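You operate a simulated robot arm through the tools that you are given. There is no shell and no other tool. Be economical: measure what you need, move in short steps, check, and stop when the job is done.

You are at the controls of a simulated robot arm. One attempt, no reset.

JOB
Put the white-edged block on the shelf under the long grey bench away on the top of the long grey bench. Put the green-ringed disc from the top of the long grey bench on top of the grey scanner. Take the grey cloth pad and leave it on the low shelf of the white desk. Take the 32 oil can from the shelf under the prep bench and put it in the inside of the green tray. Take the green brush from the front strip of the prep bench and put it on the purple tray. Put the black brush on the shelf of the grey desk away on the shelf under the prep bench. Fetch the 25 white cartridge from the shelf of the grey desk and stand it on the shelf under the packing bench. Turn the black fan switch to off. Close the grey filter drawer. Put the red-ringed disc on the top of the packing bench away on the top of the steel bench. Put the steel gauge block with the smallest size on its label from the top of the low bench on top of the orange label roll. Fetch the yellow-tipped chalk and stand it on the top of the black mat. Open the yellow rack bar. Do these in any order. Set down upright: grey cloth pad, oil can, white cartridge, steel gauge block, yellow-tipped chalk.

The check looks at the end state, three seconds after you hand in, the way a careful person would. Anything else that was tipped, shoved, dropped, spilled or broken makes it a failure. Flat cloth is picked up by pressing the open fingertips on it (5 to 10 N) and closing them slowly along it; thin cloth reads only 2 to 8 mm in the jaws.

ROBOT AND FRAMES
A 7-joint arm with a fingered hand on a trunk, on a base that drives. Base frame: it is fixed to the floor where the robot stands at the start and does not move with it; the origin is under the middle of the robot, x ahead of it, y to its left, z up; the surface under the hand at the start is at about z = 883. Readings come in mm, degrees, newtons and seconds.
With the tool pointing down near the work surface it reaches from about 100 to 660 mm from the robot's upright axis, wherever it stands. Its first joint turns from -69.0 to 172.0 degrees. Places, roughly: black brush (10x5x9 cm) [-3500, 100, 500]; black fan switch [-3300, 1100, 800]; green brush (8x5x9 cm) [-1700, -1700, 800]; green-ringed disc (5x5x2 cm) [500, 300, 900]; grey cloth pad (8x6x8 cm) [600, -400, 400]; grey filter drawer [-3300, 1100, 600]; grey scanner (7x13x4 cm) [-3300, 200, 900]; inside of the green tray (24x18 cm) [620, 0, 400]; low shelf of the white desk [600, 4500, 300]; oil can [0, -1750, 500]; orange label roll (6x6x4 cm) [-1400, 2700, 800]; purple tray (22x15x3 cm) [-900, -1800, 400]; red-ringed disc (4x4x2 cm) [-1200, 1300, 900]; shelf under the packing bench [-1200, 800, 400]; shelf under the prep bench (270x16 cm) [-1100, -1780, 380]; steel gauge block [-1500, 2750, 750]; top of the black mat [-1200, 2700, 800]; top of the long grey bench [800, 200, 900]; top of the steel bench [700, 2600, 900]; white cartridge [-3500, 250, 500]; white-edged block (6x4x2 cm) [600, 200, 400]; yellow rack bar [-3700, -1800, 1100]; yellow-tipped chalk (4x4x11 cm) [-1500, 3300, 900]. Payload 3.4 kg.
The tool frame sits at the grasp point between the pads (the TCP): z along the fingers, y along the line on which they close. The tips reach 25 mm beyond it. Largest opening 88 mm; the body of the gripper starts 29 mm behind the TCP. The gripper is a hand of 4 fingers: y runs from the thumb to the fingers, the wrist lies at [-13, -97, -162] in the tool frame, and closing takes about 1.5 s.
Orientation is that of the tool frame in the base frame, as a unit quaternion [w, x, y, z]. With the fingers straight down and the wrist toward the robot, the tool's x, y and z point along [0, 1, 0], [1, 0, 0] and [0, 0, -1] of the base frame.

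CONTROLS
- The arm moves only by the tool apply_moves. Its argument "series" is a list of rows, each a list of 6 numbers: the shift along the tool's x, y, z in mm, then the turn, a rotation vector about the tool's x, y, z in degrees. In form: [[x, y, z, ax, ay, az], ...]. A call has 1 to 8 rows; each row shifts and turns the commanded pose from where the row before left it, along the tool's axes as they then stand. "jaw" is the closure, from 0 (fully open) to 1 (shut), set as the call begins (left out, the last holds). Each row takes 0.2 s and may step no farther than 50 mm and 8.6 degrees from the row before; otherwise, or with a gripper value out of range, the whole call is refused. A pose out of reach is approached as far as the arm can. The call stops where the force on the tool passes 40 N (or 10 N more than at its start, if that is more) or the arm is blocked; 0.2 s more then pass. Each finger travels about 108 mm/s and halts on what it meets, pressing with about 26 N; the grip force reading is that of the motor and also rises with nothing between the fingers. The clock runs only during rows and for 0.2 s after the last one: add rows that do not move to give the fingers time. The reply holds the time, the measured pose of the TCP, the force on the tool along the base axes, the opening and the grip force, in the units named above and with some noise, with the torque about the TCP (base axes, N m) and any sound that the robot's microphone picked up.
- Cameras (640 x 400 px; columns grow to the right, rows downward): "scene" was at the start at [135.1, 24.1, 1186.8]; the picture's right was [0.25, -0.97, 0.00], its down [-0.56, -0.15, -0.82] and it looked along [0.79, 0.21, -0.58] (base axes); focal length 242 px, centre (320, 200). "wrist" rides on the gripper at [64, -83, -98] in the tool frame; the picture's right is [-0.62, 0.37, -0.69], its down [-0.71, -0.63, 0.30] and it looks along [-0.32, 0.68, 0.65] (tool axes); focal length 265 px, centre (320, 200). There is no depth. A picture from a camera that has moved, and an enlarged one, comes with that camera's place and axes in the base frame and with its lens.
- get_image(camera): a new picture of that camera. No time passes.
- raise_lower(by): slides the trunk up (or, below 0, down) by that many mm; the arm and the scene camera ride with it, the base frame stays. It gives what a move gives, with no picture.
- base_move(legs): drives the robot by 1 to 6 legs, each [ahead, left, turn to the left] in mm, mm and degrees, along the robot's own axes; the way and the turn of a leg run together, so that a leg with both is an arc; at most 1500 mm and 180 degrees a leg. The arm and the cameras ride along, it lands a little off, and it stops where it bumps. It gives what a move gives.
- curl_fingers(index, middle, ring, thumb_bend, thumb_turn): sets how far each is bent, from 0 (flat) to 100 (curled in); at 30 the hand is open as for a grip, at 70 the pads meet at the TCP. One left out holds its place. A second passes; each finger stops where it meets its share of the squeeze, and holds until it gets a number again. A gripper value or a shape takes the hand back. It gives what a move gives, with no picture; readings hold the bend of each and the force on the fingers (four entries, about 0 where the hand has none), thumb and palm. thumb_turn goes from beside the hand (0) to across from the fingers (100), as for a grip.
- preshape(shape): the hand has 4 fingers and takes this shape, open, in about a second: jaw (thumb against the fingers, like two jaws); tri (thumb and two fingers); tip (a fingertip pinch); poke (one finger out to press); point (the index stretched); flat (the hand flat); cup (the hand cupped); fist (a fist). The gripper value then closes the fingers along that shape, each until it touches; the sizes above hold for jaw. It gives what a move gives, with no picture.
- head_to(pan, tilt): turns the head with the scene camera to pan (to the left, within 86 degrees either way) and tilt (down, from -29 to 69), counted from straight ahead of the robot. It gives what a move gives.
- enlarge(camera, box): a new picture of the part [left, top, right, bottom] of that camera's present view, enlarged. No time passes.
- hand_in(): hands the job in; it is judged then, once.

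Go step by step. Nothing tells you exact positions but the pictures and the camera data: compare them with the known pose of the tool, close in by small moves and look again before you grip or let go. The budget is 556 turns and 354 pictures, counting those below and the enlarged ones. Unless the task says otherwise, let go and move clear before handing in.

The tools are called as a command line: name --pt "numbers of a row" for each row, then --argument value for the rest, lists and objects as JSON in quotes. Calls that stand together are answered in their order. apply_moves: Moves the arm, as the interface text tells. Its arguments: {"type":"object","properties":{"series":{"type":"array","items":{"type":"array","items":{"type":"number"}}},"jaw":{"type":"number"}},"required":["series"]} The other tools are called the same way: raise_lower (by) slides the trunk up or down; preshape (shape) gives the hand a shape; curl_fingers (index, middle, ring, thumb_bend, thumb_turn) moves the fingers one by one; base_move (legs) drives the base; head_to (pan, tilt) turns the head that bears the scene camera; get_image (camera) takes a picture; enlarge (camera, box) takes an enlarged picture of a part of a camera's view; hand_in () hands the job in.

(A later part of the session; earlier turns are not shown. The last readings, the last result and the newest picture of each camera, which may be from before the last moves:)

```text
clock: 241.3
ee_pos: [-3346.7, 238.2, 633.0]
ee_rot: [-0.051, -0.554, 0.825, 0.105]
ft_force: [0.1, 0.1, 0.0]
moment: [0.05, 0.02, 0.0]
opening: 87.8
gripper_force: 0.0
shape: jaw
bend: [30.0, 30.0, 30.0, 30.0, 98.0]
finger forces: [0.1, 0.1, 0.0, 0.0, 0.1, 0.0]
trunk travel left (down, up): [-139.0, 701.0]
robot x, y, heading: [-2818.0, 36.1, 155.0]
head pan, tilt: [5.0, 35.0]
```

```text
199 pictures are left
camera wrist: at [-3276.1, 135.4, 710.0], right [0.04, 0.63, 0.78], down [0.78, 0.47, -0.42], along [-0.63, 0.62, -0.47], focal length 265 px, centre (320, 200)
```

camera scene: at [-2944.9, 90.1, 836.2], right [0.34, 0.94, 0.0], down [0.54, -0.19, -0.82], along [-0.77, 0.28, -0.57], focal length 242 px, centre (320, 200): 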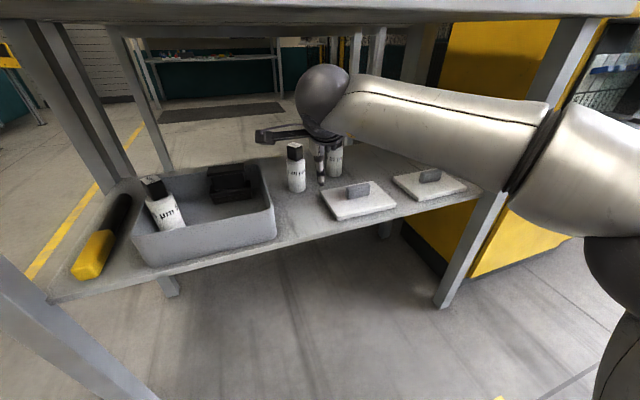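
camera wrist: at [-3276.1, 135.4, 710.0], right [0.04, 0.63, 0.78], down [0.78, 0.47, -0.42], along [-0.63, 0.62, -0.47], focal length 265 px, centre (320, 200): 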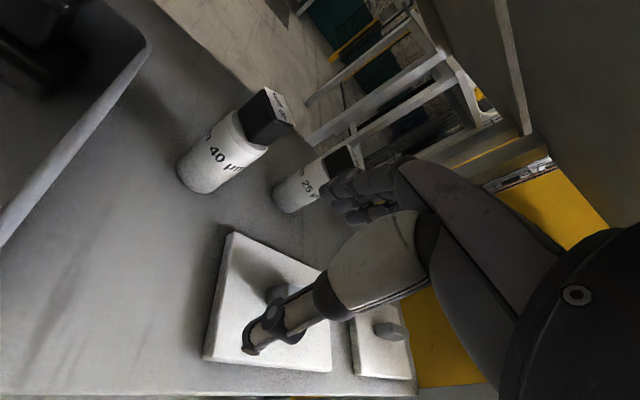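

Now the forearm is well below the desk top. Raising 10 mm and driving 120 mm in, then checking.

apply_moves --pt "-11 3 -12 0 0 0" --pt "0 0 0 0 0 0"

base_move --legs '[[120, 0, 0]]'

get_image --camera "scene"

get_image --camera "wrist"

```text
clock: 241.9
ee_pos: [-3343.6, 246.7, 647.5]
ee_rot: [-0.051, -0.553, 0.825, 0.105]
ft_force: [0.6, -0.5, 0.4]
moment: [-0.02, -0.01, 0.03]
opening: 87.9
gripper_force: 0.0
shape: jaw
bend: [30.0, 30.0, 30.0, 30.0, 98.0]
finger forces: [0.0, 0.0, 0.1, 0.0, 0.0, 0.0]
trunk travel left (down, up): [-139.0, 701.0]
robot x, y, heading: [-2817.3, 36.4, 155.2]
head pan, tilt: [5.0, 35.0]
```

```text
clock: 243.2
ee_pos: [-3452.5, 296.8, 647.9]
ee_rot: [-0.051, -0.554, 0.824, 0.104]
ft_force: [-0.2, -1.0, -0.2]
moment: [-0.04, 0.0, 0.0]
opening: 88.1
gripper_force: 0.0
shape: jaw
bend: [30.0, 30.0, 30.0, 30.0, 98.0]
finger forces: [0.0, 0.0, 0.1, 0.1, 0.1, 0.1]
trunk travel left (down, up): [-139.0, 701.0]
robot x, y, heading: [-2925.8, 84.5, 155.1]
head pan, tilt: [5.0, 35.0]
```

```text
198 pictures are left
camera scene: at [-3054.9, 140.9, 836.3], right [0.34, 0.94, 0.0], down [0.54, -0.19, -0.82], along [-0.77, 0.28, -0.57], focal length 242 px, centre (320, 200)
```

scene: 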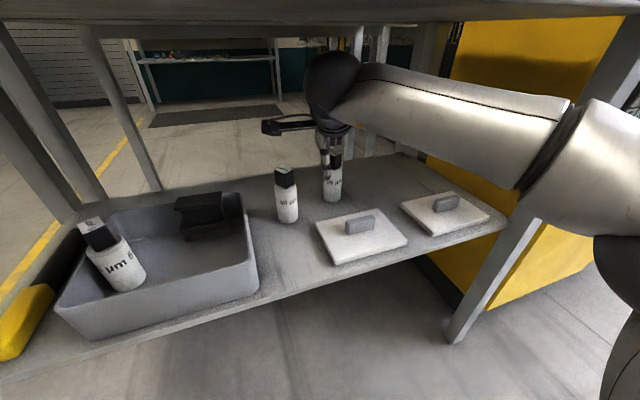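

```text
197 pictures are left
camera wrist: at [-3382.5, 196.1, 722.9], right [0.04, 0.63, 0.78], down [0.78, 0.47, -0.42], along [-0.62, 0.62, -0.47], focal length 265 px, centre (320, 200)
```

wrist: 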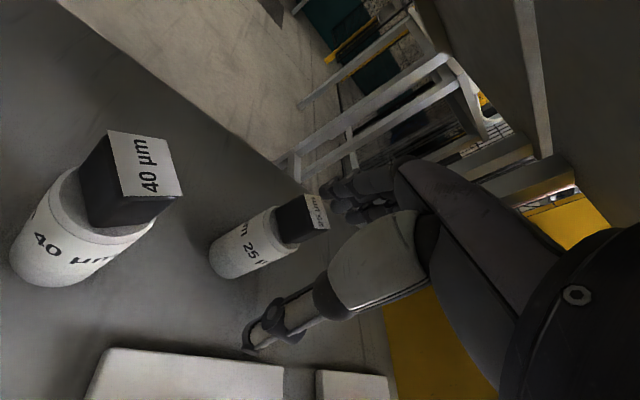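

base_move --legs '[[45, -8, 0]]'

get_image --camera "wrist"

enlarge --camera "scene" --box '[220, 40, 420, 240]'

```text
clock: 244.1
ee_pos: [-3491.5, 323.1, 647.4]
ee_rot: [-0.052, -0.554, 0.824, 0.105]
ft_force: [-0.7, 0.1, 0.1]
moment: [-0.01, 0.01, 0.01]
opening: 88.1
gripper_force: 0.0
shape: jaw
bend: [30.0, 30.0, 30.0, 30.0, 98.0]
finger forces: [0.0, 0.0, 0.0, 0.0, 0.0, 0.1]
trunk travel left (down, up): [-139.0, 701.0]
robot x, y, heading: [-2965.7, 112.3, 155.0]
head pan, tilt: [5.0, 35.0]
```

```text
196 pictures are left
camera wrist: at [-3420.4, 222.4, 722.9], right [0.04, 0.63, 0.78], down [0.78, 0.47, -0.42], along [-0.62, 0.62, -0.47], focal length 265 px, centre (320, 200)
```

wrist: 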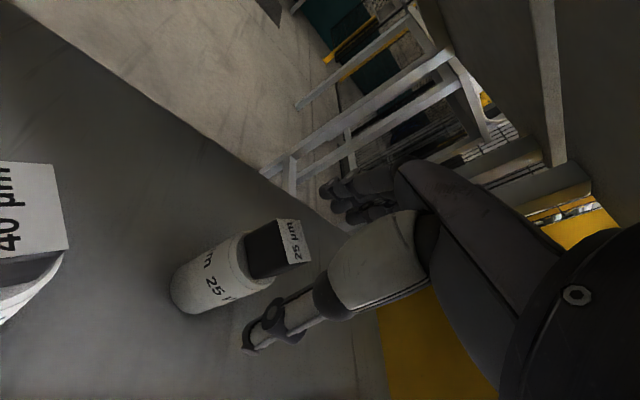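

```text
2.00 times, centred on (320, 140) of scene
camera zoom: at [-3092.8, 167.2, 836.3], right [0.34, 0.94, 0.0], down [0.54, -0.19, -0.82], along [-0.77, 0.28, -0.57], focal length 485 px, centre (320, 320)
```

zoom: 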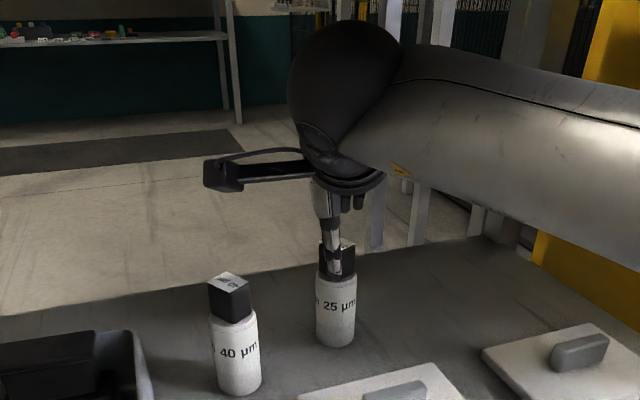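

The hand is nearly over the cap; final 20 mm forward, then descend around the bottle.

apply_moves --pt "-3 20 4 0 0 0" --pt "0 -6 27 0 0 0" --pt "0 -6 27 0 0 0" --pt "0 0 0 0 0 0"

get_image --camera "wrist"

enlarge --camera "scene" --box '[220, 40, 420, 240]'

```text
clock: 245.1
ee_pos: [-3509.6, 336.4, 593.5]
ee_rot: [-0.052, -0.554, 0.825, 0.105]
ft_force: [0.8, 0.2, 0.4]
moment: [0.01, 0.01, 0.03]
opening: 87.9
gripper_force: 0.0
shape: jaw
bend: [30.0, 30.0, 30.0, 30.0, 98.0]
finger forces: [0.1, 0.0, 0.0, 0.1, 0.1, 0.0]
trunk travel left (down, up): [-139.0, 701.0]
robot x, y, heading: [-2963.2, 116.1, 155.1]
head pan, tilt: [5.0, 35.0]
```

```text
194 pictures are left
camera wrist: at [-3438.1, 234.8, 668.0], right [0.04, 0.63, 0.78], down [0.78, 0.47, -0.42], along [-0.62, 0.62, -0.47], focal length 265 px, centre (320, 200)
```

wrist: 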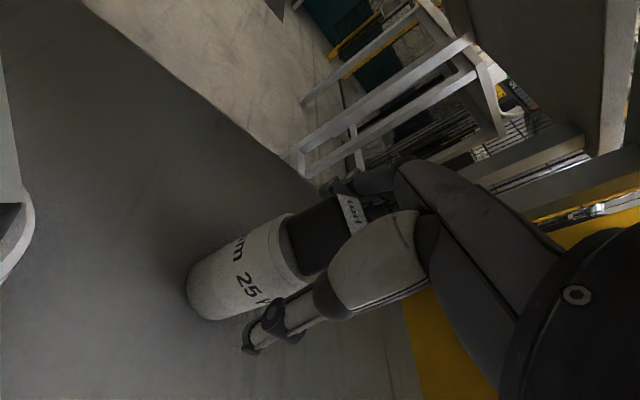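

```text
2.00 times, centred on (320, 140) of scene
camera zoom: at [-3092.8, 167.2, 836.3], right [0.34, 0.94, 0.0], down [0.54, -0.19, -0.82], along [-0.77, 0.28, -0.57], focal length 485 px, centre (320, 320)
```

zoom: 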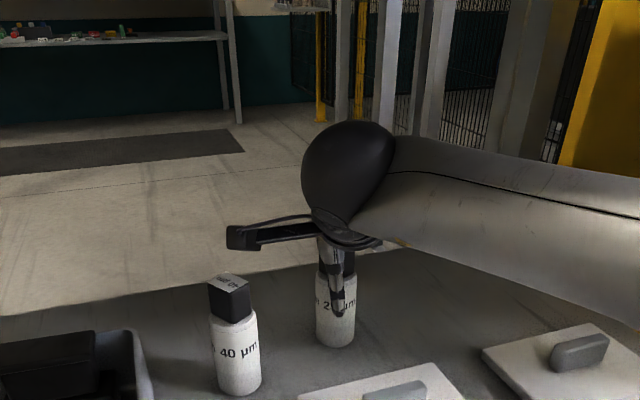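

Bottle is between thumb and fingers with the cap near the palm. Closing here.

apply_moves --pt "0 -0.7 3 0 0 0" --pt "0 0 0 0 0 0" --pt "0 0 0 0 0 0" --pt "0 0 0 0 0 0" --pt "0 0 0 0 0 0" --pt "0 0 0 0 0 0" --pt "0 0 0 0 0 0" --pt "0 0 0 0 0 0" --jaw 1

get_image --camera "wrist"

enlarge --camera "scene" --box '[220, 40, 420, 240]'

```text
clock: 246.9
ee_pos: [-3509.1, 335.3, 590.0]
ee_rot: [-0.051, -0.554, 0.825, 0.104]
ft_force: [0.9, 0.2, 0.9]
moment: [0.01, -0.1, 0.0]
opening: 36.6
gripper_force: 26.3
shape: jaw
bend: [74.0, 52.0, 56.0, 71.0, 100.0]
finger forces: [14.7, 7.5, 0.0, 0.0, 22.6, 0.1]
trunk travel left (down, up): [-139.0, 701.0]
robot x, y, heading: [-2963.1, 113.9, 155.2]
head pan, tilt: [5.0, 35.0]
```

```text
192 pictures are left
camera wrist: at [-3438.0, 234.8, 665.2], right [0.04, 0.63, 0.78], down [0.78, 0.47, -0.42], along [-0.63, 0.62, -0.47], focal length 265 px, centre (320, 200)
```

wrist: 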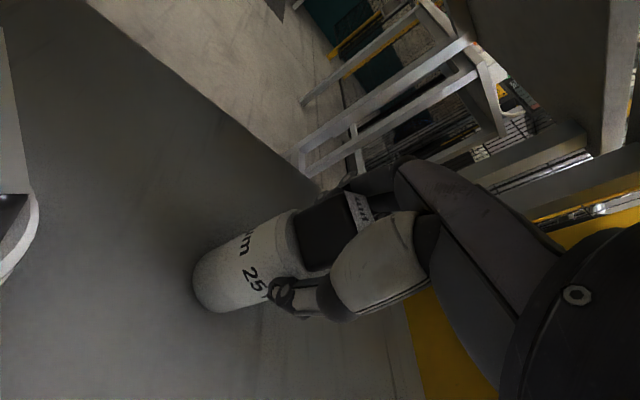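

```text
2.00 times, centred on (320, 140) of scene
camera zoom: at [-3092.7, 167.2, 836.3], right [0.34, 0.94, 0.0], down [0.54, -0.19, -0.82], along [-0.77, 0.28, -0.57], focal length 485 px, centre (320, 320)
```

zoom: 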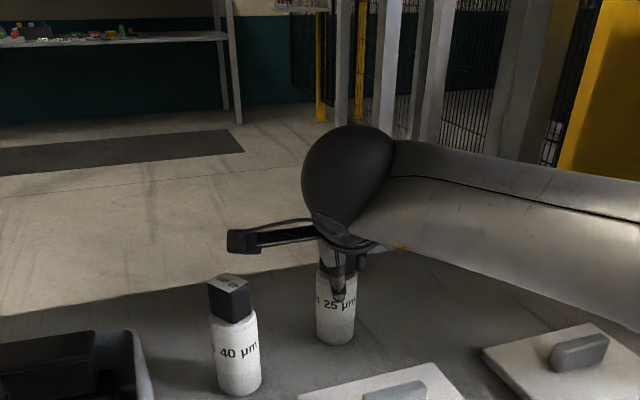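

Held on the body at 36.6 mm. Lifting 58 mm and backing straight out.

apply_moves --pt "0 3 -14 0 0 0" --pt "0 5 -22 0 0 0" --pt "0 5 -22 0 0 0" --pt "0 0 0 0 0 0"

get_image --camera "wrist"

get_image --camera "scene"

```text
clock: 247.9
ee_pos: [-3508.9, 334.1, 649.1]
ee_rot: [-0.051, -0.553, 0.825, 0.105]
ft_force: [0.5, 0.6, -1.8]
moment: [-0.02, 0.0, -0.01]
opening: 36.2
gripper_force: 26.0
shape: jaw
bend: [74.0, 52.0, 56.0, 71.0, 100.0]
finger forces: [14.4, 7.5, 0.0, 0.0, 22.2, 0.0]
trunk travel left (down, up): [-139.0, 701.0]
robot x, y, heading: [-2963.1, 118.7, 155.2]
head pan, tilt: [5.0, 35.0]
```

```text
190 pictures are left
camera wrist: at [-3438.0, 233.3, 725.0], right [0.04, 0.63, 0.78], down [0.78, 0.47, -0.42], along [-0.63, 0.62, -0.47], focal length 265 px, centre (320, 200)
```

wrist: 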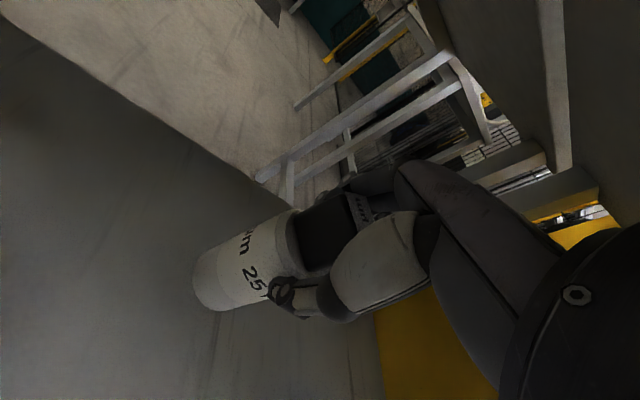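

```text
189 pictures are left
camera scene: at [-3092.9, 167.2, 836.3], right [0.34, 0.94, 0.0], down [0.54, -0.19, -0.82], along [-0.77, 0.28, -0.57], focal length 242 px, centre (320, 200)
```

scene: 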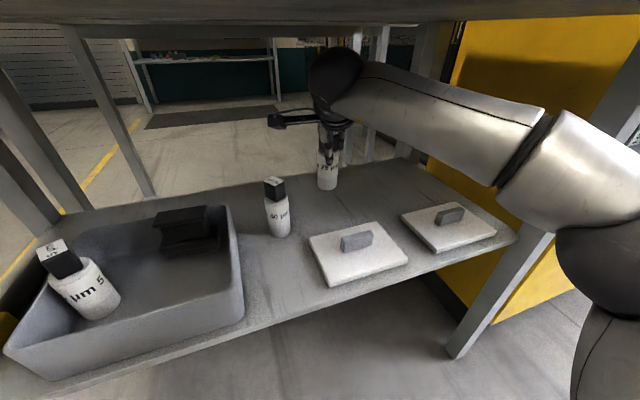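

Backing out, turning around, and heading for the packing bench (approach from its west side).

base_move --legs '[[-480, 0, 0], [0, 0, -155], [250, 880, 0]]'

head_to --pan 20 --tilt 20

get_image --camera "scene"

get_image --camera "wrist"

```text
clock: 261.5
ee_pos: [-1704.2, 835.5, 648.2]
ee_rot: [0.091, 0.679, 0.725, 0.074]
ft_force: [-0.4, -0.2, -1.4]
moment: [-0.03, -0.02, 0.08]
opening: 35.3
gripper_force: 26.1
shape: jaw
bend: [74.0, 52.0, 56.0, 72.0, 100.0]
finger forces: [14.1, 7.4, 0.0, 0.1, 21.5, 0.0]
trunk travel left (down, up): [-139.0, 701.0]
robot x, y, heading: [-2296.7, 802.0, 1.3]
head pan, tilt: [5.0, 35.0]
```

```text
clock: 262.3
ee_pos: [-1703.9, 836.6, 649.5]
ee_rot: [0.09, 0.679, 0.725, 0.075]
ft_force: [0.4, 0.5, -1.2]
moment: [0.02, 0.01, -0.05]
opening: 35.5
gripper_force: 26.3
shape: jaw
bend: [74.0, 52.0, 56.0, 72.0, 100.0]
finger forces: [14.1, 7.5, 0.0, 0.0, 21.5, 0.1]
trunk travel left (down, up): [-139.0, 701.0]
robot x, y, heading: [-2286.4, 795.1, 1.0]
head pan, tilt: [20.0, 20.0]
```

```text
188 pictures are left
camera scene: at [-2153.1, 832.3, 860.1], right [0.36, -0.93, 0.0], down [-0.32, -0.12, -0.94], along [0.88, 0.34, -0.34], focal length 242 px, centre (320, 200)
```

scene: 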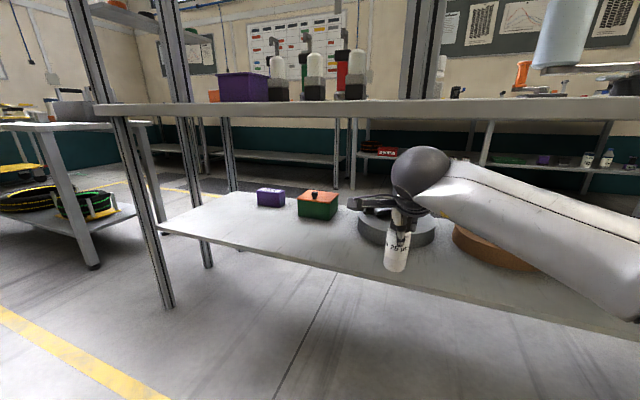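

```text
187 pictures are left
camera wrist: at [-1811.3, 896.2, 724.8], right [0.23, -0.58, 0.78], down [-0.5, -0.76, -0.42], along [0.83, -0.29, -0.47], focal length 265 px, centre (320, 200)
```

wrist: 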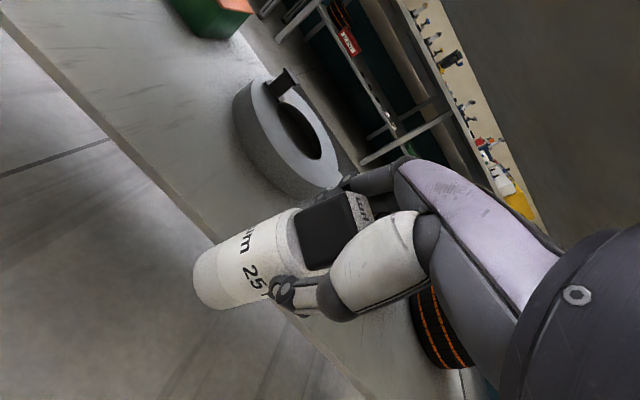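

The packing bench shelf has free room at its front, around [−1420, 1150]. Moving there and lowering the trunk.

base_move --legs '[[0, 310, -1], [150, 0, 0]]'

raise_lower --by -110

head_to --pan 5 --tilt 25

get_image --camera "scene"

get_image --camera "wrist"

```text
clock: 265.3
ee_pos: [-1558.8, 1134.1, 650.2]
ee_rot: [0.092, 0.685, 0.719, 0.074]
ft_force: [-0.4, 0.0, -1.0]
moment: [0.01, 0.01, 0.0]
opening: 35.4
gripper_force: 25.7
shape: jaw
bend: [74.0, 52.0, 56.0, 72.0, 100.0]
finger forces: [14.2, 7.5, 0.0, 0.0, 21.6, 0.0]
trunk travel left (down, up): [-139.0, 701.0]
robot x, y, heading: [-2144.7, 1105.3, 0.1]
head pan, tilt: [20.0, 20.0]
```

```text
clock: 266.8
ee_pos: [-1559.3, 1133.2, 539.5]
ee_rot: [0.09, 0.686, 0.719, 0.073]
ft_force: [0.3, -0.2, -1.2]
moment: [-0.01, 0.03, 0.01]
opening: 35.2
gripper_force: 26.1
shape: jaw
bend: [74.0, 52.0, 56.0, 72.0, 100.0]
finger forces: [14.1, 7.6, 0.0, 0.0, 21.5, 0.1]
trunk travel left (down, up): [-29.0, 811.0]
robot x, y, heading: [-2147.7, 1103.1, 0.1]
head pan, tilt: [20.0, 20.0]
```

```text
clock: 267.5
ee_pos: [-1558.4, 1134.2, 539.4]
ee_rot: [0.091, 0.686, 0.719, 0.073]
ft_force: [-0.2, 0.0, -0.7]
moment: [-0.01, 0.0, 0.0]
opening: 35.9
gripper_force: 25.4
shape: jaw
bend: [74.0, 52.0, 56.0, 72.0, 100.0]
finger forces: [14.1, 7.6, 0.0, 0.1, 21.5, 0.0]
trunk travel left (down, up): [-29.0, 811.0]
robot x, y, heading: [-2146.4, 1104.4, -0.1]
head pan, tilt: [5.0, 25.0]
```

```text
186 pictures are left
camera scene: at [-2003.5, 1114.2, 742.1], right [0.09, -1.0, 0.0], down [-0.42, -0.04, -0.91], along [0.9, 0.08, -0.42], focal length 242 px, centre (320, 200)
```

scene: 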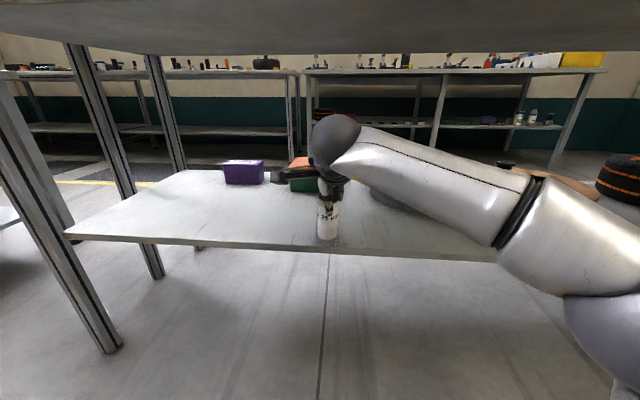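

```text
185 pictures are left
camera wrist: at [-1664.9, 1195.8, 614.9], right [0.22, -0.59, 0.78], down [-0.51, -0.75, -0.42], along [0.83, -0.3, -0.47], focal length 265 px, centre (320, 200)
```

wrist: 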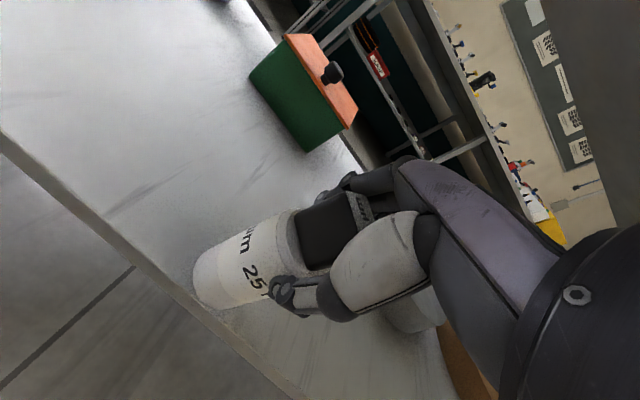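

base_move --legs '[[145, 0, 0]]'

apply_moves --pt "0 -6 25 0 0 0" --pt "0 -6 25 0 0 0" --pt "0 0 0 0 0 0"

get_image --camera "scene"

get_image --camera "wrist"

```text
clock: 268.9
ee_pos: [-1413.3, 1133.3, 539.2]
ee_rot: [0.091, 0.686, 0.718, 0.073]
ft_force: [0.0, 0.9, -1.8]
moment: [-0.03, -0.01, 0.02]
opening: 35.5
gripper_force: 25.7
shape: jaw
bend: [74.0, 52.0, 56.0, 72.0, 100.0]
finger forces: [14.1, 7.6, 0.0, 0.0, 21.6, 0.1]
trunk travel left (down, up): [-29.0, 811.0]
robot x, y, heading: [-1998.1, 1103.3, -0.0]
head pan, tilt: [5.0, 25.0]
```

```text
clock: 269.5
ee_pos: [-1414.8, 1132.4, 512.1]
ee_rot: [0.099, 0.684, 0.717, 0.091]
ft_force: [-4.0, -0.3, 21.1]
moment: [-0.21, 0.43, -0.04]
opening: 37.2
gripper_force: 26.1
shape: jaw
bend: [74.0, 51.0, 56.0, 74.0, 100.0]
finger forces: [20.6, 9.6, 0.0, 0.0, 29.6, 0.1]
trunk travel left (down, up): [-29.0, 811.0]
robot x, y, heading: [-1997.5, 1101.1, 0.1]
head pan, tilt: [5.0, 25.0]
stopped in row 3: the force on the tool passed its limit at 51 N (the readings are from after the stop); the commanded pose is now the measured one
```

```text
184 pictures are left
camera scene: at [-1859.8, 1114.1, 742.8], right [0.09, -1.0, 0.0], down [-0.42, -0.04, -0.91], along [0.9, 0.08, -0.42], focal length 242 px, centre (320, 200)
```

scene: 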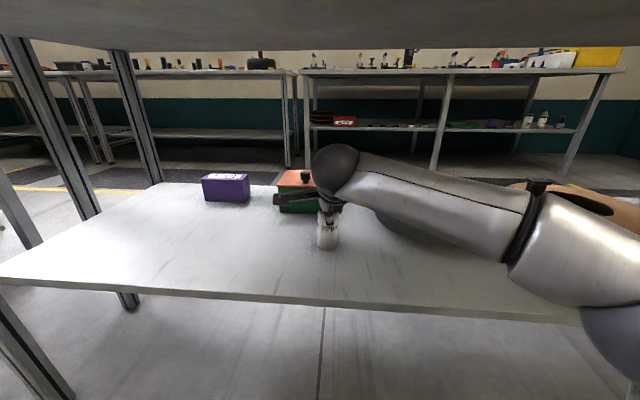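

```text
183 pictures are left
camera wrist: at [-1523.3, 1193.4, 583.8], right [0.2, -0.6, 0.78], down [-0.49, -0.74, -0.45], along [0.85, -0.3, -0.44], focal length 265 px, centre (320, 200)
```

wrist: 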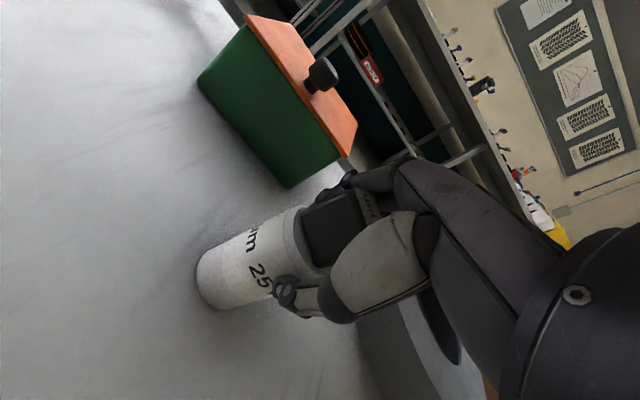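

The shelf is higher (~425) than assumed; contact made. Easing up slightly and restoring the hand's tilt so the bottle stands vertical.

apply_moves --pt "0 0.7 -3 1.2 0 0" --pt "0 0 0 1.3 0 0" --pt "0 0 0 0 0 0"

enlarge --camera "scene" --box '[260, 130, 400, 270]'

```text
clock: 270.3
ee_pos: [-1414.5, 1133.6, 511.7]
ee_rot: [0.083, 0.686, 0.719, 0.073]
ft_force: [3.8, 0.8, 23.6]
moment: [-0.11, -0.2, 0.02]
opening: 37.6
gripper_force: 26.4
shape: jaw
bend: [74.0, 50.0, 56.0, 74.0, 100.0]
finger forces: [21.3, 10.9, 0.0, 0.0, 23.8, 0.0]
trunk travel left (down, up): [-29.0, 811.0]
robot x, y, heading: [-1997.8, 1104.5, -0.1]
head pan, tilt: [5.0, 25.0]
```

```text
2.86 times, centred on (330, 200) of scene
camera zoom: at [-1859.4, 1114.2, 742.6], right [0.09, -1.0, 0.0], down [-0.42, -0.04, -0.91], along [0.9, 0.08, -0.42], focal length 692 px, centre (291, 200)
```

zoom: 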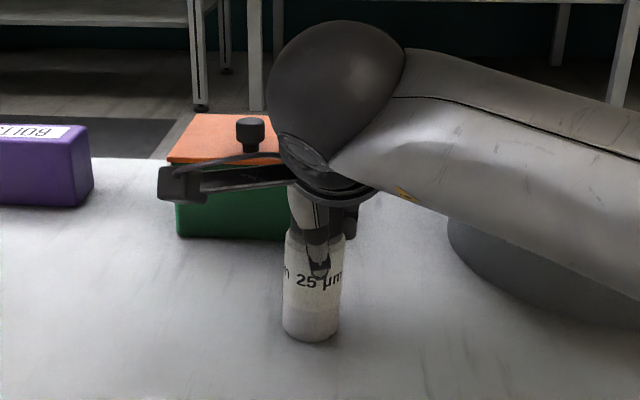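

apply_moves --pt "0 0.6 -2.5 0 0 0" --pt "0 0.6 -2 0 0 0" --pt "0 0 0 0 0 0"

get_image --camera "wrist"

```text
clock: 271.1
ee_pos: [-1413.8, 1133.3, 511.6]
ee_rot: [0.082, 0.686, 0.72, 0.069]
ft_force: [1.1, -0.4, 9.0]
moment: [-0.09, -0.1, 0.03]
opening: 37.0
gripper_force: 26.1
shape: jaw
bend: [74.0, 50.0, 56.0, 74.0, 100.0]
finger forces: [17.5, 10.0, 0.0, 0.1, 23.0, 0.1]
trunk travel left (down, up): [-29.0, 811.0]
robot x, y, heading: [-1997.6, 1106.1, -0.0]
head pan, tilt: [5.0, 25.0]
```

```text
181 pictures are left
camera wrist: at [-1518.0, 1194.0, 590.3], right [0.24, -0.59, 0.77], down [-0.52, -0.75, -0.41], along [0.82, -0.3, -0.49], focal length 265 px, centre (320, 200)
```

wrist: 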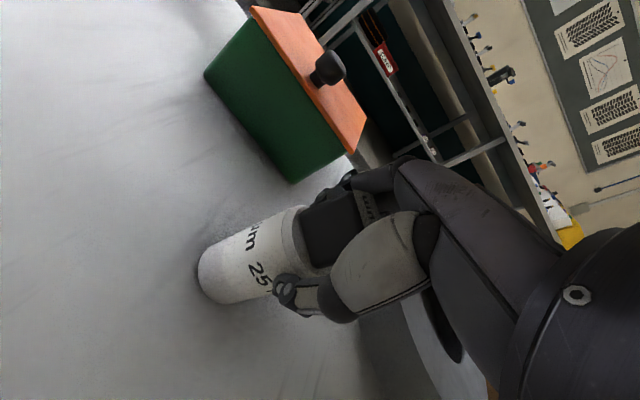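

apply_moves --pt "0 0.4 -1.5 0 0 0" --pt "0 0 0 0 0 0" --pt "0 0 0 0 0 0"

apply_moves --pt "0 0 0 0 0 0" --pt "0 0 0 0 0 0" --pt "0 0 0 0 0 0" --pt "0 0 0 0 0 0" --pt "0 0 0 0 0 0" --pt "0 0 0 0 0 0" --jaw 0.1

get_image --camera "wrist"

enlarge --camera "scene" --box '[260, 130, 400, 270]'

```text
clock: 271.9
ee_pos: [-1412.2, 1132.8, 513.3]
ee_rot: [0.081, 0.687, 0.719, 0.069]
ft_force: [-0.2, -0.2, -0.7]
moment: [-0.01, -0.04, 0.01]
opening: 36.1
gripper_force: 26.4
shape: jaw
bend: [74.0, 51.0, 56.0, 74.0, 100.0]
finger forces: [15.3, 8.8, 0.0, 0.0, 23.3, 0.0]
trunk travel left (down, up): [-29.0, 811.0]
robot x, y, heading: [-1999.7, 1105.1, 0.1]
head pan, tilt: [5.0, 25.0]
```

```text
clock: 273.3
ee_pos: [-1412.0, 1133.3, 514.4]
ee_rot: [0.081, 0.687, 0.719, 0.069]
ft_force: [-0.5, 0.5, 0.3]
moment: [-0.01, -0.01, -0.03]
opening: 79.1
gripper_force: 0.1
shape: jaw
bend: [29.0, 32.0, 30.0, 34.0, 98.0]
finger forces: [0.0, 0.0, 0.0, 0.0, 0.0, 0.0]
trunk travel left (down, up): [-29.0, 811.0]
robot x, y, heading: [-1998.7, 1102.0, 0.1]
head pan, tilt: [5.0, 25.0]
```

```text
180 pictures are left
camera wrist: at [-1517.4, 1194.0, 592.5], right [0.24, -0.59, 0.77], down [-0.52, -0.75, -0.42], along [0.82, -0.3, -0.49], focal length 265 px, centre (320, 200)
```

wrist: 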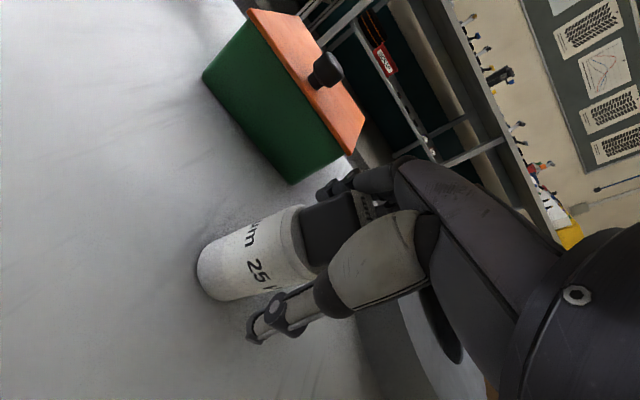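

```text
2.86 times, centred on (330, 200) of scene
camera zoom: at [-1857.5, 1114.2, 742.1], right [0.09, -1.0, 0.0], down [-0.42, -0.04, -0.91], along [0.9, 0.08, -0.42], focal length 692 px, centre (291, 200)
```

zoom: 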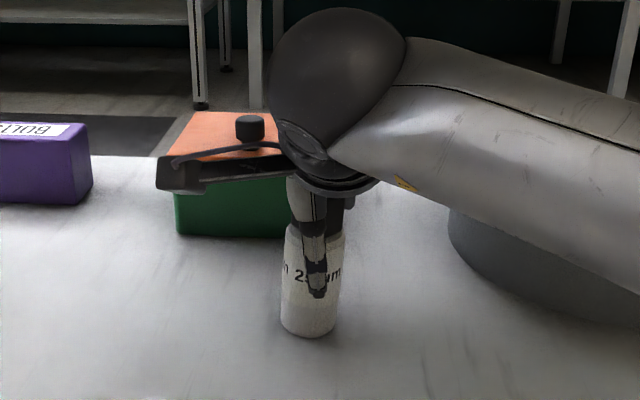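

The cartridge stands upright. Rising straight up and backing away.

apply_moves --pt "0 7 -29 0 0 0" --pt "0 7 -29 0 0 0" --pt "0 7 -29 0 0 0" --pt "0 0 0 0 0 0"

base_move --legs '[[-400, 0, 0]]'

get_image --camera "scene"

```text
clock: 274.3
ee_pos: [-1411.4, 1134.6, 603.1]
ee_rot: [0.08, 0.686, 0.72, 0.07]
ft_force: [-0.2, 0.2, 0.4]
moment: [0.01, 0.04, 0.0]
opening: 78.9
gripper_force: 0.0
shape: jaw
bend: [29.0, 32.0, 30.0, 34.0, 98.0]
finger forces: [0.0, 0.0, 0.1, 0.0, 0.0, 0.1]
trunk travel left (down, up): [-29.0, 811.0]
robot x, y, heading: [-2001.2, 1103.2, 0.0]
head pan, tilt: [5.0, 25.0]
```

```text
clock: 276.8
ee_pos: [-1812.7, 1133.3, 604.1]
ee_rot: [0.081, 0.688, 0.718, 0.07]
ft_force: [0.4, 0.6, -0.9]
moment: [-0.02, 0.01, 0.03]
opening: 78.9
gripper_force: 0.0
shape: jaw
bend: [29.0, 32.0, 30.0, 34.0, 98.0]
finger forces: [0.1, 0.0, 0.0, 0.0, 0.1, 0.0]
trunk travel left (down, up): [-29.0, 811.0]
robot x, y, heading: [-2400.2, 1101.7, 0.2]
head pan, tilt: [5.0, 25.0]
```

```text
178 pictures are left
camera scene: at [-2259.9, 1113.9, 742.1], right [0.09, -1.0, 0.0], down [-0.42, -0.04, -0.91], along [0.9, 0.08, -0.42], focal length 242 px, centre (320, 200)
```

scene: 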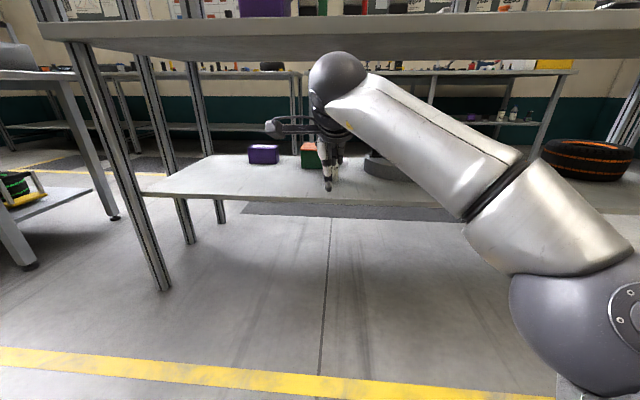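

Next: the red-ringed disc on the packing bench top. Raising the trunk and levelling the hand, then looking.

raise_lower --by 400

raise_lower --by 170

apply_moves --pt "0 0 0 6 0 0" --pt "0 0 0 6 0 0" --pt "0 0 0 0 0 0" --jaw 0

head_to --pan 12 --tilt 25

get_image --camera "scene"

```text
clock: 280.6
ee_pos: [-1812.8, 1134.0, 1003.4]
ee_rot: [0.081, 0.688, 0.718, 0.07]
ft_force: [0.0, 0.5, -0.6]
moment: [0.0, -0.02, 0.0]
opening: 79.2
gripper_force: 0.1
shape: jaw
bend: [29.0, 32.0, 30.0, 34.0, 98.0]
finger forces: [0.0, 0.1, 0.0, 0.0, 0.0, 0.0]
trunk travel left (down, up): [-429.0, 411.0]
robot x, y, heading: [-2401.4, 1104.4, -0.6]
head pan, tilt: [5.0, 25.0]
```

```text
clock: 282.6
ee_pos: [-1813.5, 1132.7, 1172.9]
ee_rot: [0.081, 0.688, 0.718, 0.07]
ft_force: [0.1, -0.3, 0.5]
moment: [0.01, 0.04, 0.01]
opening: 79.2
gripper_force: 0.0
shape: jaw
bend: [29.0, 32.0, 30.0, 34.0, 98.0]
finger forces: [0.0, 0.0, 0.0, 0.0, 0.1, 0.1]
trunk travel left (down, up): [-599.0, 241.0]
robot x, y, heading: [-2402.4, 1103.9, -0.5]
head pan, tilt: [5.0, 25.0]
```

```text
clock: 283.4
ee_pos: [-1818.4, 1132.2, 1168.7]
ee_rot: [0.008, 0.692, 0.722, -0.006]
ft_force: [0.6, 0.2, -0.5]
moment: [0.02, 0.0, 0.01]
opening: 87.4
gripper_force: 0.1
shape: jaw
bend: [30.0, 30.0, 30.0, 30.0, 98.0]
finger forces: [0.0, 0.0, 0.0, 0.0, 0.1, 0.0]
out of reach, approached as far as the arm can: row 2
trunk travel left (down, up): [-599.0, 241.0]
robot x, y, heading: [-2400.4, 1102.0, 0.1]
head pan, tilt: [5.0, 25.0]
```

```text
clock: 284.0
ee_pos: [-1818.6, 1132.2, 1169.9]
ee_rot: [0.008, 0.692, 0.722, -0.006]
ft_force: [-0.2, 0.1, 0.1]
moment: [0.0, 0.01, 0.0]
opening: 87.6
gripper_force: 0.1
shape: jaw
bend: [30.0, 30.0, 30.0, 30.0, 98.0]
finger forces: [0.0, 0.0, 0.0, 0.0, 0.0, 0.1]
trunk travel left (down, up): [-599.0, 241.0]
robot x, y, heading: [-2403.2, 1103.4, -0.4]
head pan, tilt: [12.0, 25.0]
```

```text
177 pictures are left
camera scene: at [-2261.6, 1124.9, 1312.1], right [0.21, -0.98, 0.0], down [-0.41, -0.09, -0.91], along [0.89, 0.19, -0.42], focal length 242 px, centre (320, 200)
```

scene: 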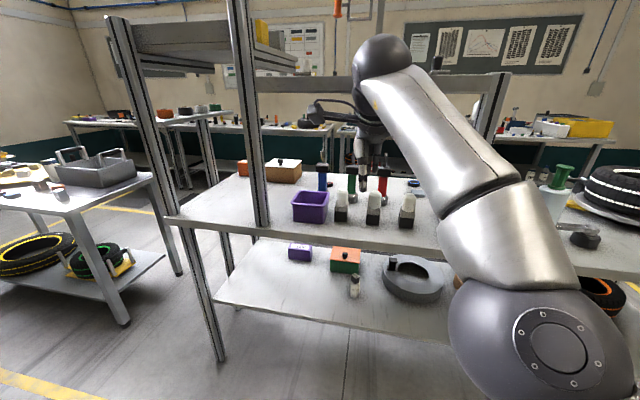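

enlarge --camera "scene" --box '[160, 100, 480, 260]'

get_image --camera "wrist"

```text
2.00 times, centred on (320, 180) of scene
camera zoom: at [-2261.6, 1124.9, 1312.1], right [0.21, -0.98, 0.0], down [-0.41, -0.09, -0.91], along [0.89, 0.19, -0.42], focal length 485 px, centre (320, 240)
```

zoom: 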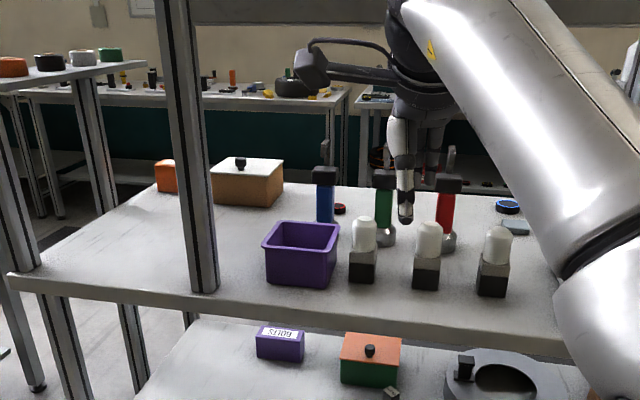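

```text
175 pictures are left
camera wrist: at [-1905.2, 1195.5, 1267.1], right [0.39, -0.59, 0.71], down [-0.6, -0.75, -0.29], along [0.7, -0.31, -0.64], focal length 265 px, centre (320, 200)
```

wrist: 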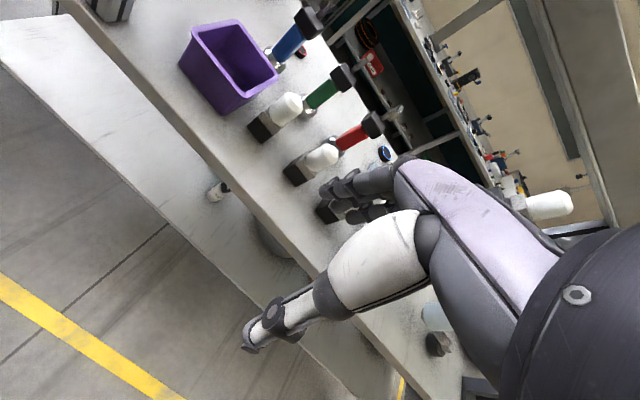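

The red disc is near the east side of that bench, so I'll fetch it later from the east. Now the yellow rack bar in the south-west: driving there.

base_move --legs '[[0, 0, -90], [1500, 0, 0], [100, 0, 0], [0, -500, 0]]'

head_to --pan -30 --tilt 15

get_image --camera "scene"

head_to --pan 15 --tilt 15

get_image --camera "scene"

```text
clock: 298.5
ee_pos: [-2823.6, -1078.0, 1170.3]
ee_rot: [0.003, 0.999, 0.035, -0.011]
ft_force: [-0.7, 0.2, -0.4]
moment: [0.0, -0.05, 0.02]
opening: 87.8
gripper_force: 0.1
shape: jaw
bend: [30.0, 30.0, 30.0, 30.0, 98.0]
finger forces: [0.0, 0.1, 0.1, 0.0, 0.0, 0.0]
trunk travel left (down, up): [-599.0, 241.0]
robot x, y, heading: [-2867.1, -497.2, -88.4]
head pan, tilt: [12.0, 25.0]
```

```text
clock: 299.6
ee_pos: [-2824.1, -1076.4, 1168.8]
ee_rot: [0.002, 0.999, 0.035, -0.011]
ft_force: [-1.4, 0.0, -0.1]
moment: [0.0, -0.02, 0.0]
opening: 87.9
gripper_force: 0.2
shape: jaw
bend: [30.0, 30.0, 30.0, 30.0, 98.0]
finger forces: [0.0, 0.0, 0.1, 0.0, 0.1, 0.0]
trunk travel left (down, up): [-599.0, 241.0]
robot x, y, heading: [-2866.8, -496.9, -88.4]
head pan, tilt: [-30.0, 15.0]
```

```text
174 pictures are left
camera scene: at [-2911.8, -626.6, 1328.3], right [-0.88, 0.48, 0.0], down [0.12, 0.23, -0.97], along [-0.46, -0.85, -0.26], focal length 242 px, centre (320, 200)
```

scene: 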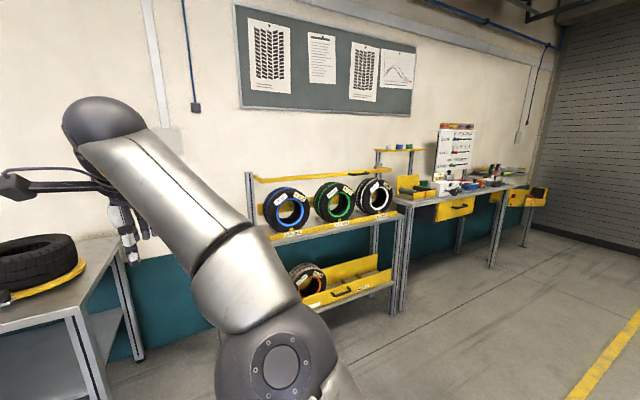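

```text
clock: 300.7
ee_pos: [-2824.1, -1077.6, 1167.5]
ee_rot: [0.003, 0.999, 0.034, -0.01]
ft_force: [0.3, 0.0, 0.7]
moment: [0.0, -0.03, -0.01]
opening: 87.9
gripper_force: 0.1
shape: jaw
bend: [30.0, 30.0, 30.0, 30.0, 98.0]
finger forces: [0.0, 0.0, 0.0, 0.1, 0.1, 0.1]
trunk travel left (down, up): [-599.0, 241.0]
robot x, y, heading: [-2870.3, -498.1, -88.6]
head pan, tilt: [15.0, 15.0]
```

```text
173 pictures are left
camera scene: at [-2840.8, -634.0, 1328.3], right [-0.96, -0.28, 0.0], down [-0.07, 0.25, -0.97], along [0.27, -0.93, -0.26], focal length 242 px, centre (320, 200)
```

scene: 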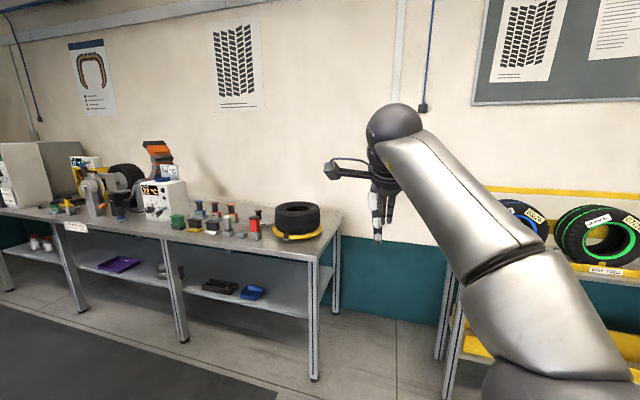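

head_to --pan -35 --tilt 15

enlarge --camera "scene" --box '[200, 130, 400, 260]'

```text
clock: 301.9
ee_pos: [-2823.5, -1077.9, 1170.0]
ee_rot: [0.002, 0.999, 0.034, -0.011]
ft_force: [0.0, -0.8, 0.4]
moment: [-0.01, -0.01, 0.0]
opening: 87.7
gripper_force: 0.1
shape: jaw
bend: [30.0, 30.0, 30.0, 30.0, 98.0]
finger forces: [0.1, 0.0, 0.0, 0.1, 0.0, 0.0]
trunk travel left (down, up): [-599.0, 241.0]
robot x, y, heading: [-2866.5, -498.9, -88.4]
head pan, tilt: [-35.0, 15.0]
```

```text
3.08 times, centred on (300, 195) of scene
camera zoom: at [-2918.8, -622.4, 1328.3], right [-0.83, 0.55, 0.0], down [0.14, 0.22, -0.97], along [-0.53, -0.81, -0.26], focal length 746 px, centre (382, 215)
```

zoom: 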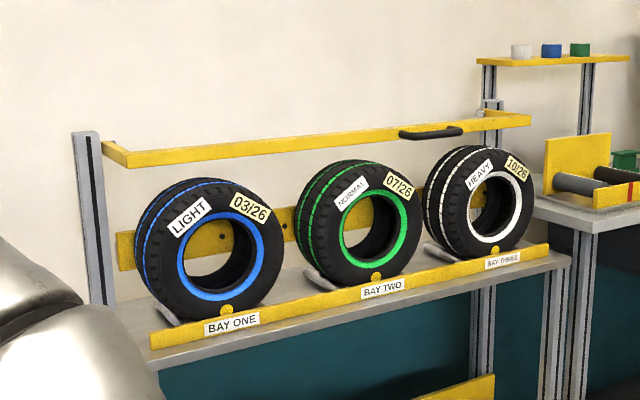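

The rack bar is a yellow U-frame above the tyres with a black handle near its right end (≈[−3800, −1800, 1105]); it should swing up about the rear posts. Driving in front of the handle.

base_move --legs '[[250, 0, -1.6], [0, -900, 0]]'

head_to --pan 0 --tilt 10

get_image --camera "scene"

get_image --camera "wrist"

```text
clock: 308.0
ee_pos: [-3734.4, -1330.8, 1170.0]
ee_rot: [0.003, 1.0, 0.023, -0.01]
ft_force: [-0.2, -0.3, -0.2]
moment: [0.05, 0.02, 0.0]
opening: 87.8
gripper_force: 0.2
shape: jaw
bend: [30.0, 30.0, 30.0, 30.0, 98.0]
finger forces: [0.0, 0.0, 0.1, 0.0, 0.0, 0.0]
trunk travel left (down, up): [-599.0, 241.0]
robot x, y, heading: [-3764.1, -753.5, -90.0]
head pan, tilt: [-35.0, 15.0]
```

```text
clock: 309.0
ee_pos: [-3734.7, -1331.0, 1169.5]
ee_rot: [0.002, 1.0, 0.023, -0.01]
ft_force: [0.1, 0.6, 0.0]
moment: [0.0, -0.01, 0.03]
opening: 87.5
gripper_force: 0.1
shape: jaw
bend: [30.0, 30.0, 30.0, 30.0, 98.0]
finger forces: [0.0, 0.1, 0.0, 0.0, 0.0, 0.0]
trunk travel left (down, up): [-599.0, 241.0]
robot x, y, heading: [-3761.8, -746.8, -90.1]
head pan, tilt: [0.0, 10.0]
```

```text
171 pictures are left
camera scene: at [-3764.8, -889.0, 1336.4], right [-1.0, 0.0, 0.0], down [0.0, 0.17, -0.98], along [0.0, -0.98, -0.17], focal length 242 px, centre (320, 200)
```

scene: 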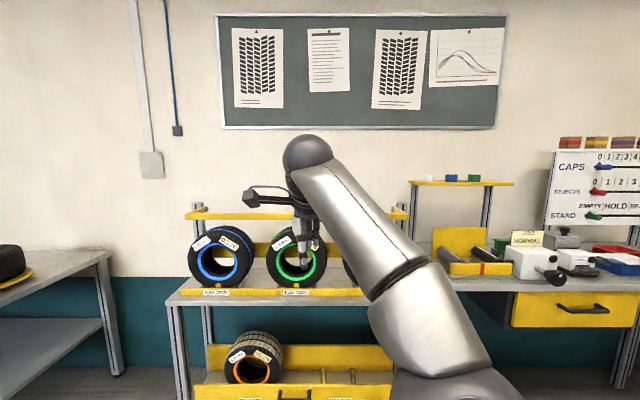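

```text
170 pictures are left
camera wrist: at [-3671.1, -1243.6, 1267.0], right [-0.59, -0.39, 0.71], down [-0.75, 0.6, -0.29], along [-0.31, -0.7, -0.64], focal length 265 px, centre (320, 200)
```

wrist: 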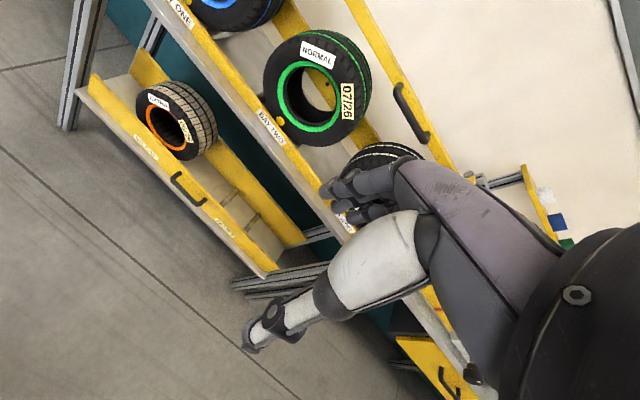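

The handle is at ≈[−3820, −1795, 1103]. I'll turn the hand horizontal (fingers forward), closed, to lift the bar from below.

apply_moves --pt "0 0 0 -8.5 0 0" --pt "0 0 0 -8.5 0 0" --pt "0 0 0 -8.5 0 0" --pt "0 0 0 -8.5 0 0" --pt "0 0 0 -8.5 0 0" --pt "0 0 0 -8.5 0 0" --pt "0 0 0 -8.5 0 0" --pt "0 0 0 -8.5 0 0" --jaw 1

apply_moves --pt "0 -30 0 -8.5 0 0" --pt "0 -30 0 -8.5 0 0" --pt "0 -30 0 -3 0 0" --pt "0 0 0 0 0 0"

get_image --camera "scene"

get_image --camera "wrist"

```text
clock: 310.8
ee_pos: [-3733.1, -1330.1, 1169.2]
ee_rot: [0.561, 0.827, 0.024, 0.003]
ft_force: [-0.2, -0.2, -0.7]
moment: [0.0, -0.03, 0.02]
opening: 0.0
gripper_force: 26.4
shape: jaw
bend: [70.0, 70.0, 70.0, 40.0, 100.0]
finger forces: [0.0, 0.0, 0.1, 0.1, 0.0, 0.1]
trunk travel left (down, up): [-599.0, 241.0]
robot x, y, heading: [-3761.8, -749.3, -89.7]
head pan, tilt: [0.0, 10.0]
```

```text
clock: 311.8
ee_pos: [-3736.3, -1309.9, 1081.6]
ee_rot: [0.697, 0.717, 0.023, 0.009]
ft_force: [0.3, 0.5, -0.3]
moment: [-0.01, -0.01, 0.0]
opening: 0.0
gripper_force: 25.8
shape: jaw
bend: [70.0, 70.0, 70.0, 40.0, 100.0]
finger forces: [0.0, 0.1, 0.0, 0.1, 0.0, 0.0]
trunk travel left (down, up): [-599.0, 241.0]
robot x, y, heading: [-3765.2, -747.3, -90.1]
head pan, tilt: [0.0, 10.0]
```

```text
169 pictures are left
camera scene: at [-3764.9, -888.7, 1336.5], right [-1.0, 0.0, 0.0], down [0.0, 0.17, -0.98], along [0.0, -0.98, -0.17], focal length 242 px, centre (320, 200)
```

scene: 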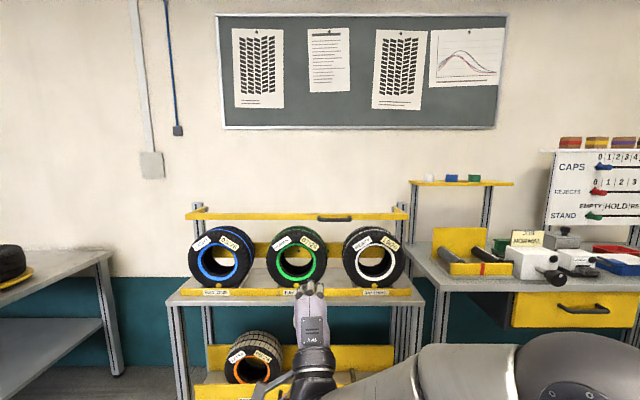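

```text
168 pictures are left
camera wrist: at [-3678.1, -1205.6, 1001.5], right [-0.64, 0.65, 0.4], down [-0.71, -0.32, -0.62], along [-0.28, -0.69, 0.67], focal length 265 px, centre (320, 200)
```

wrist: 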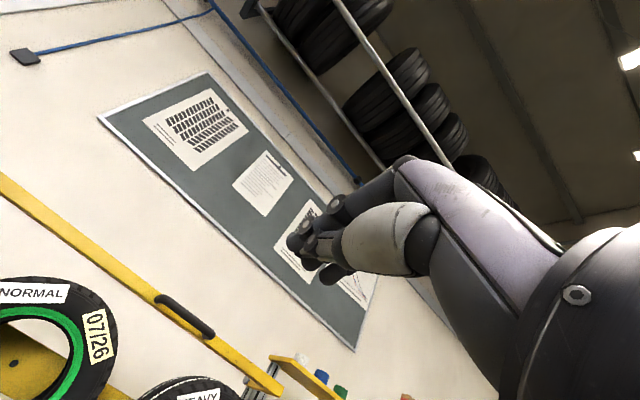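

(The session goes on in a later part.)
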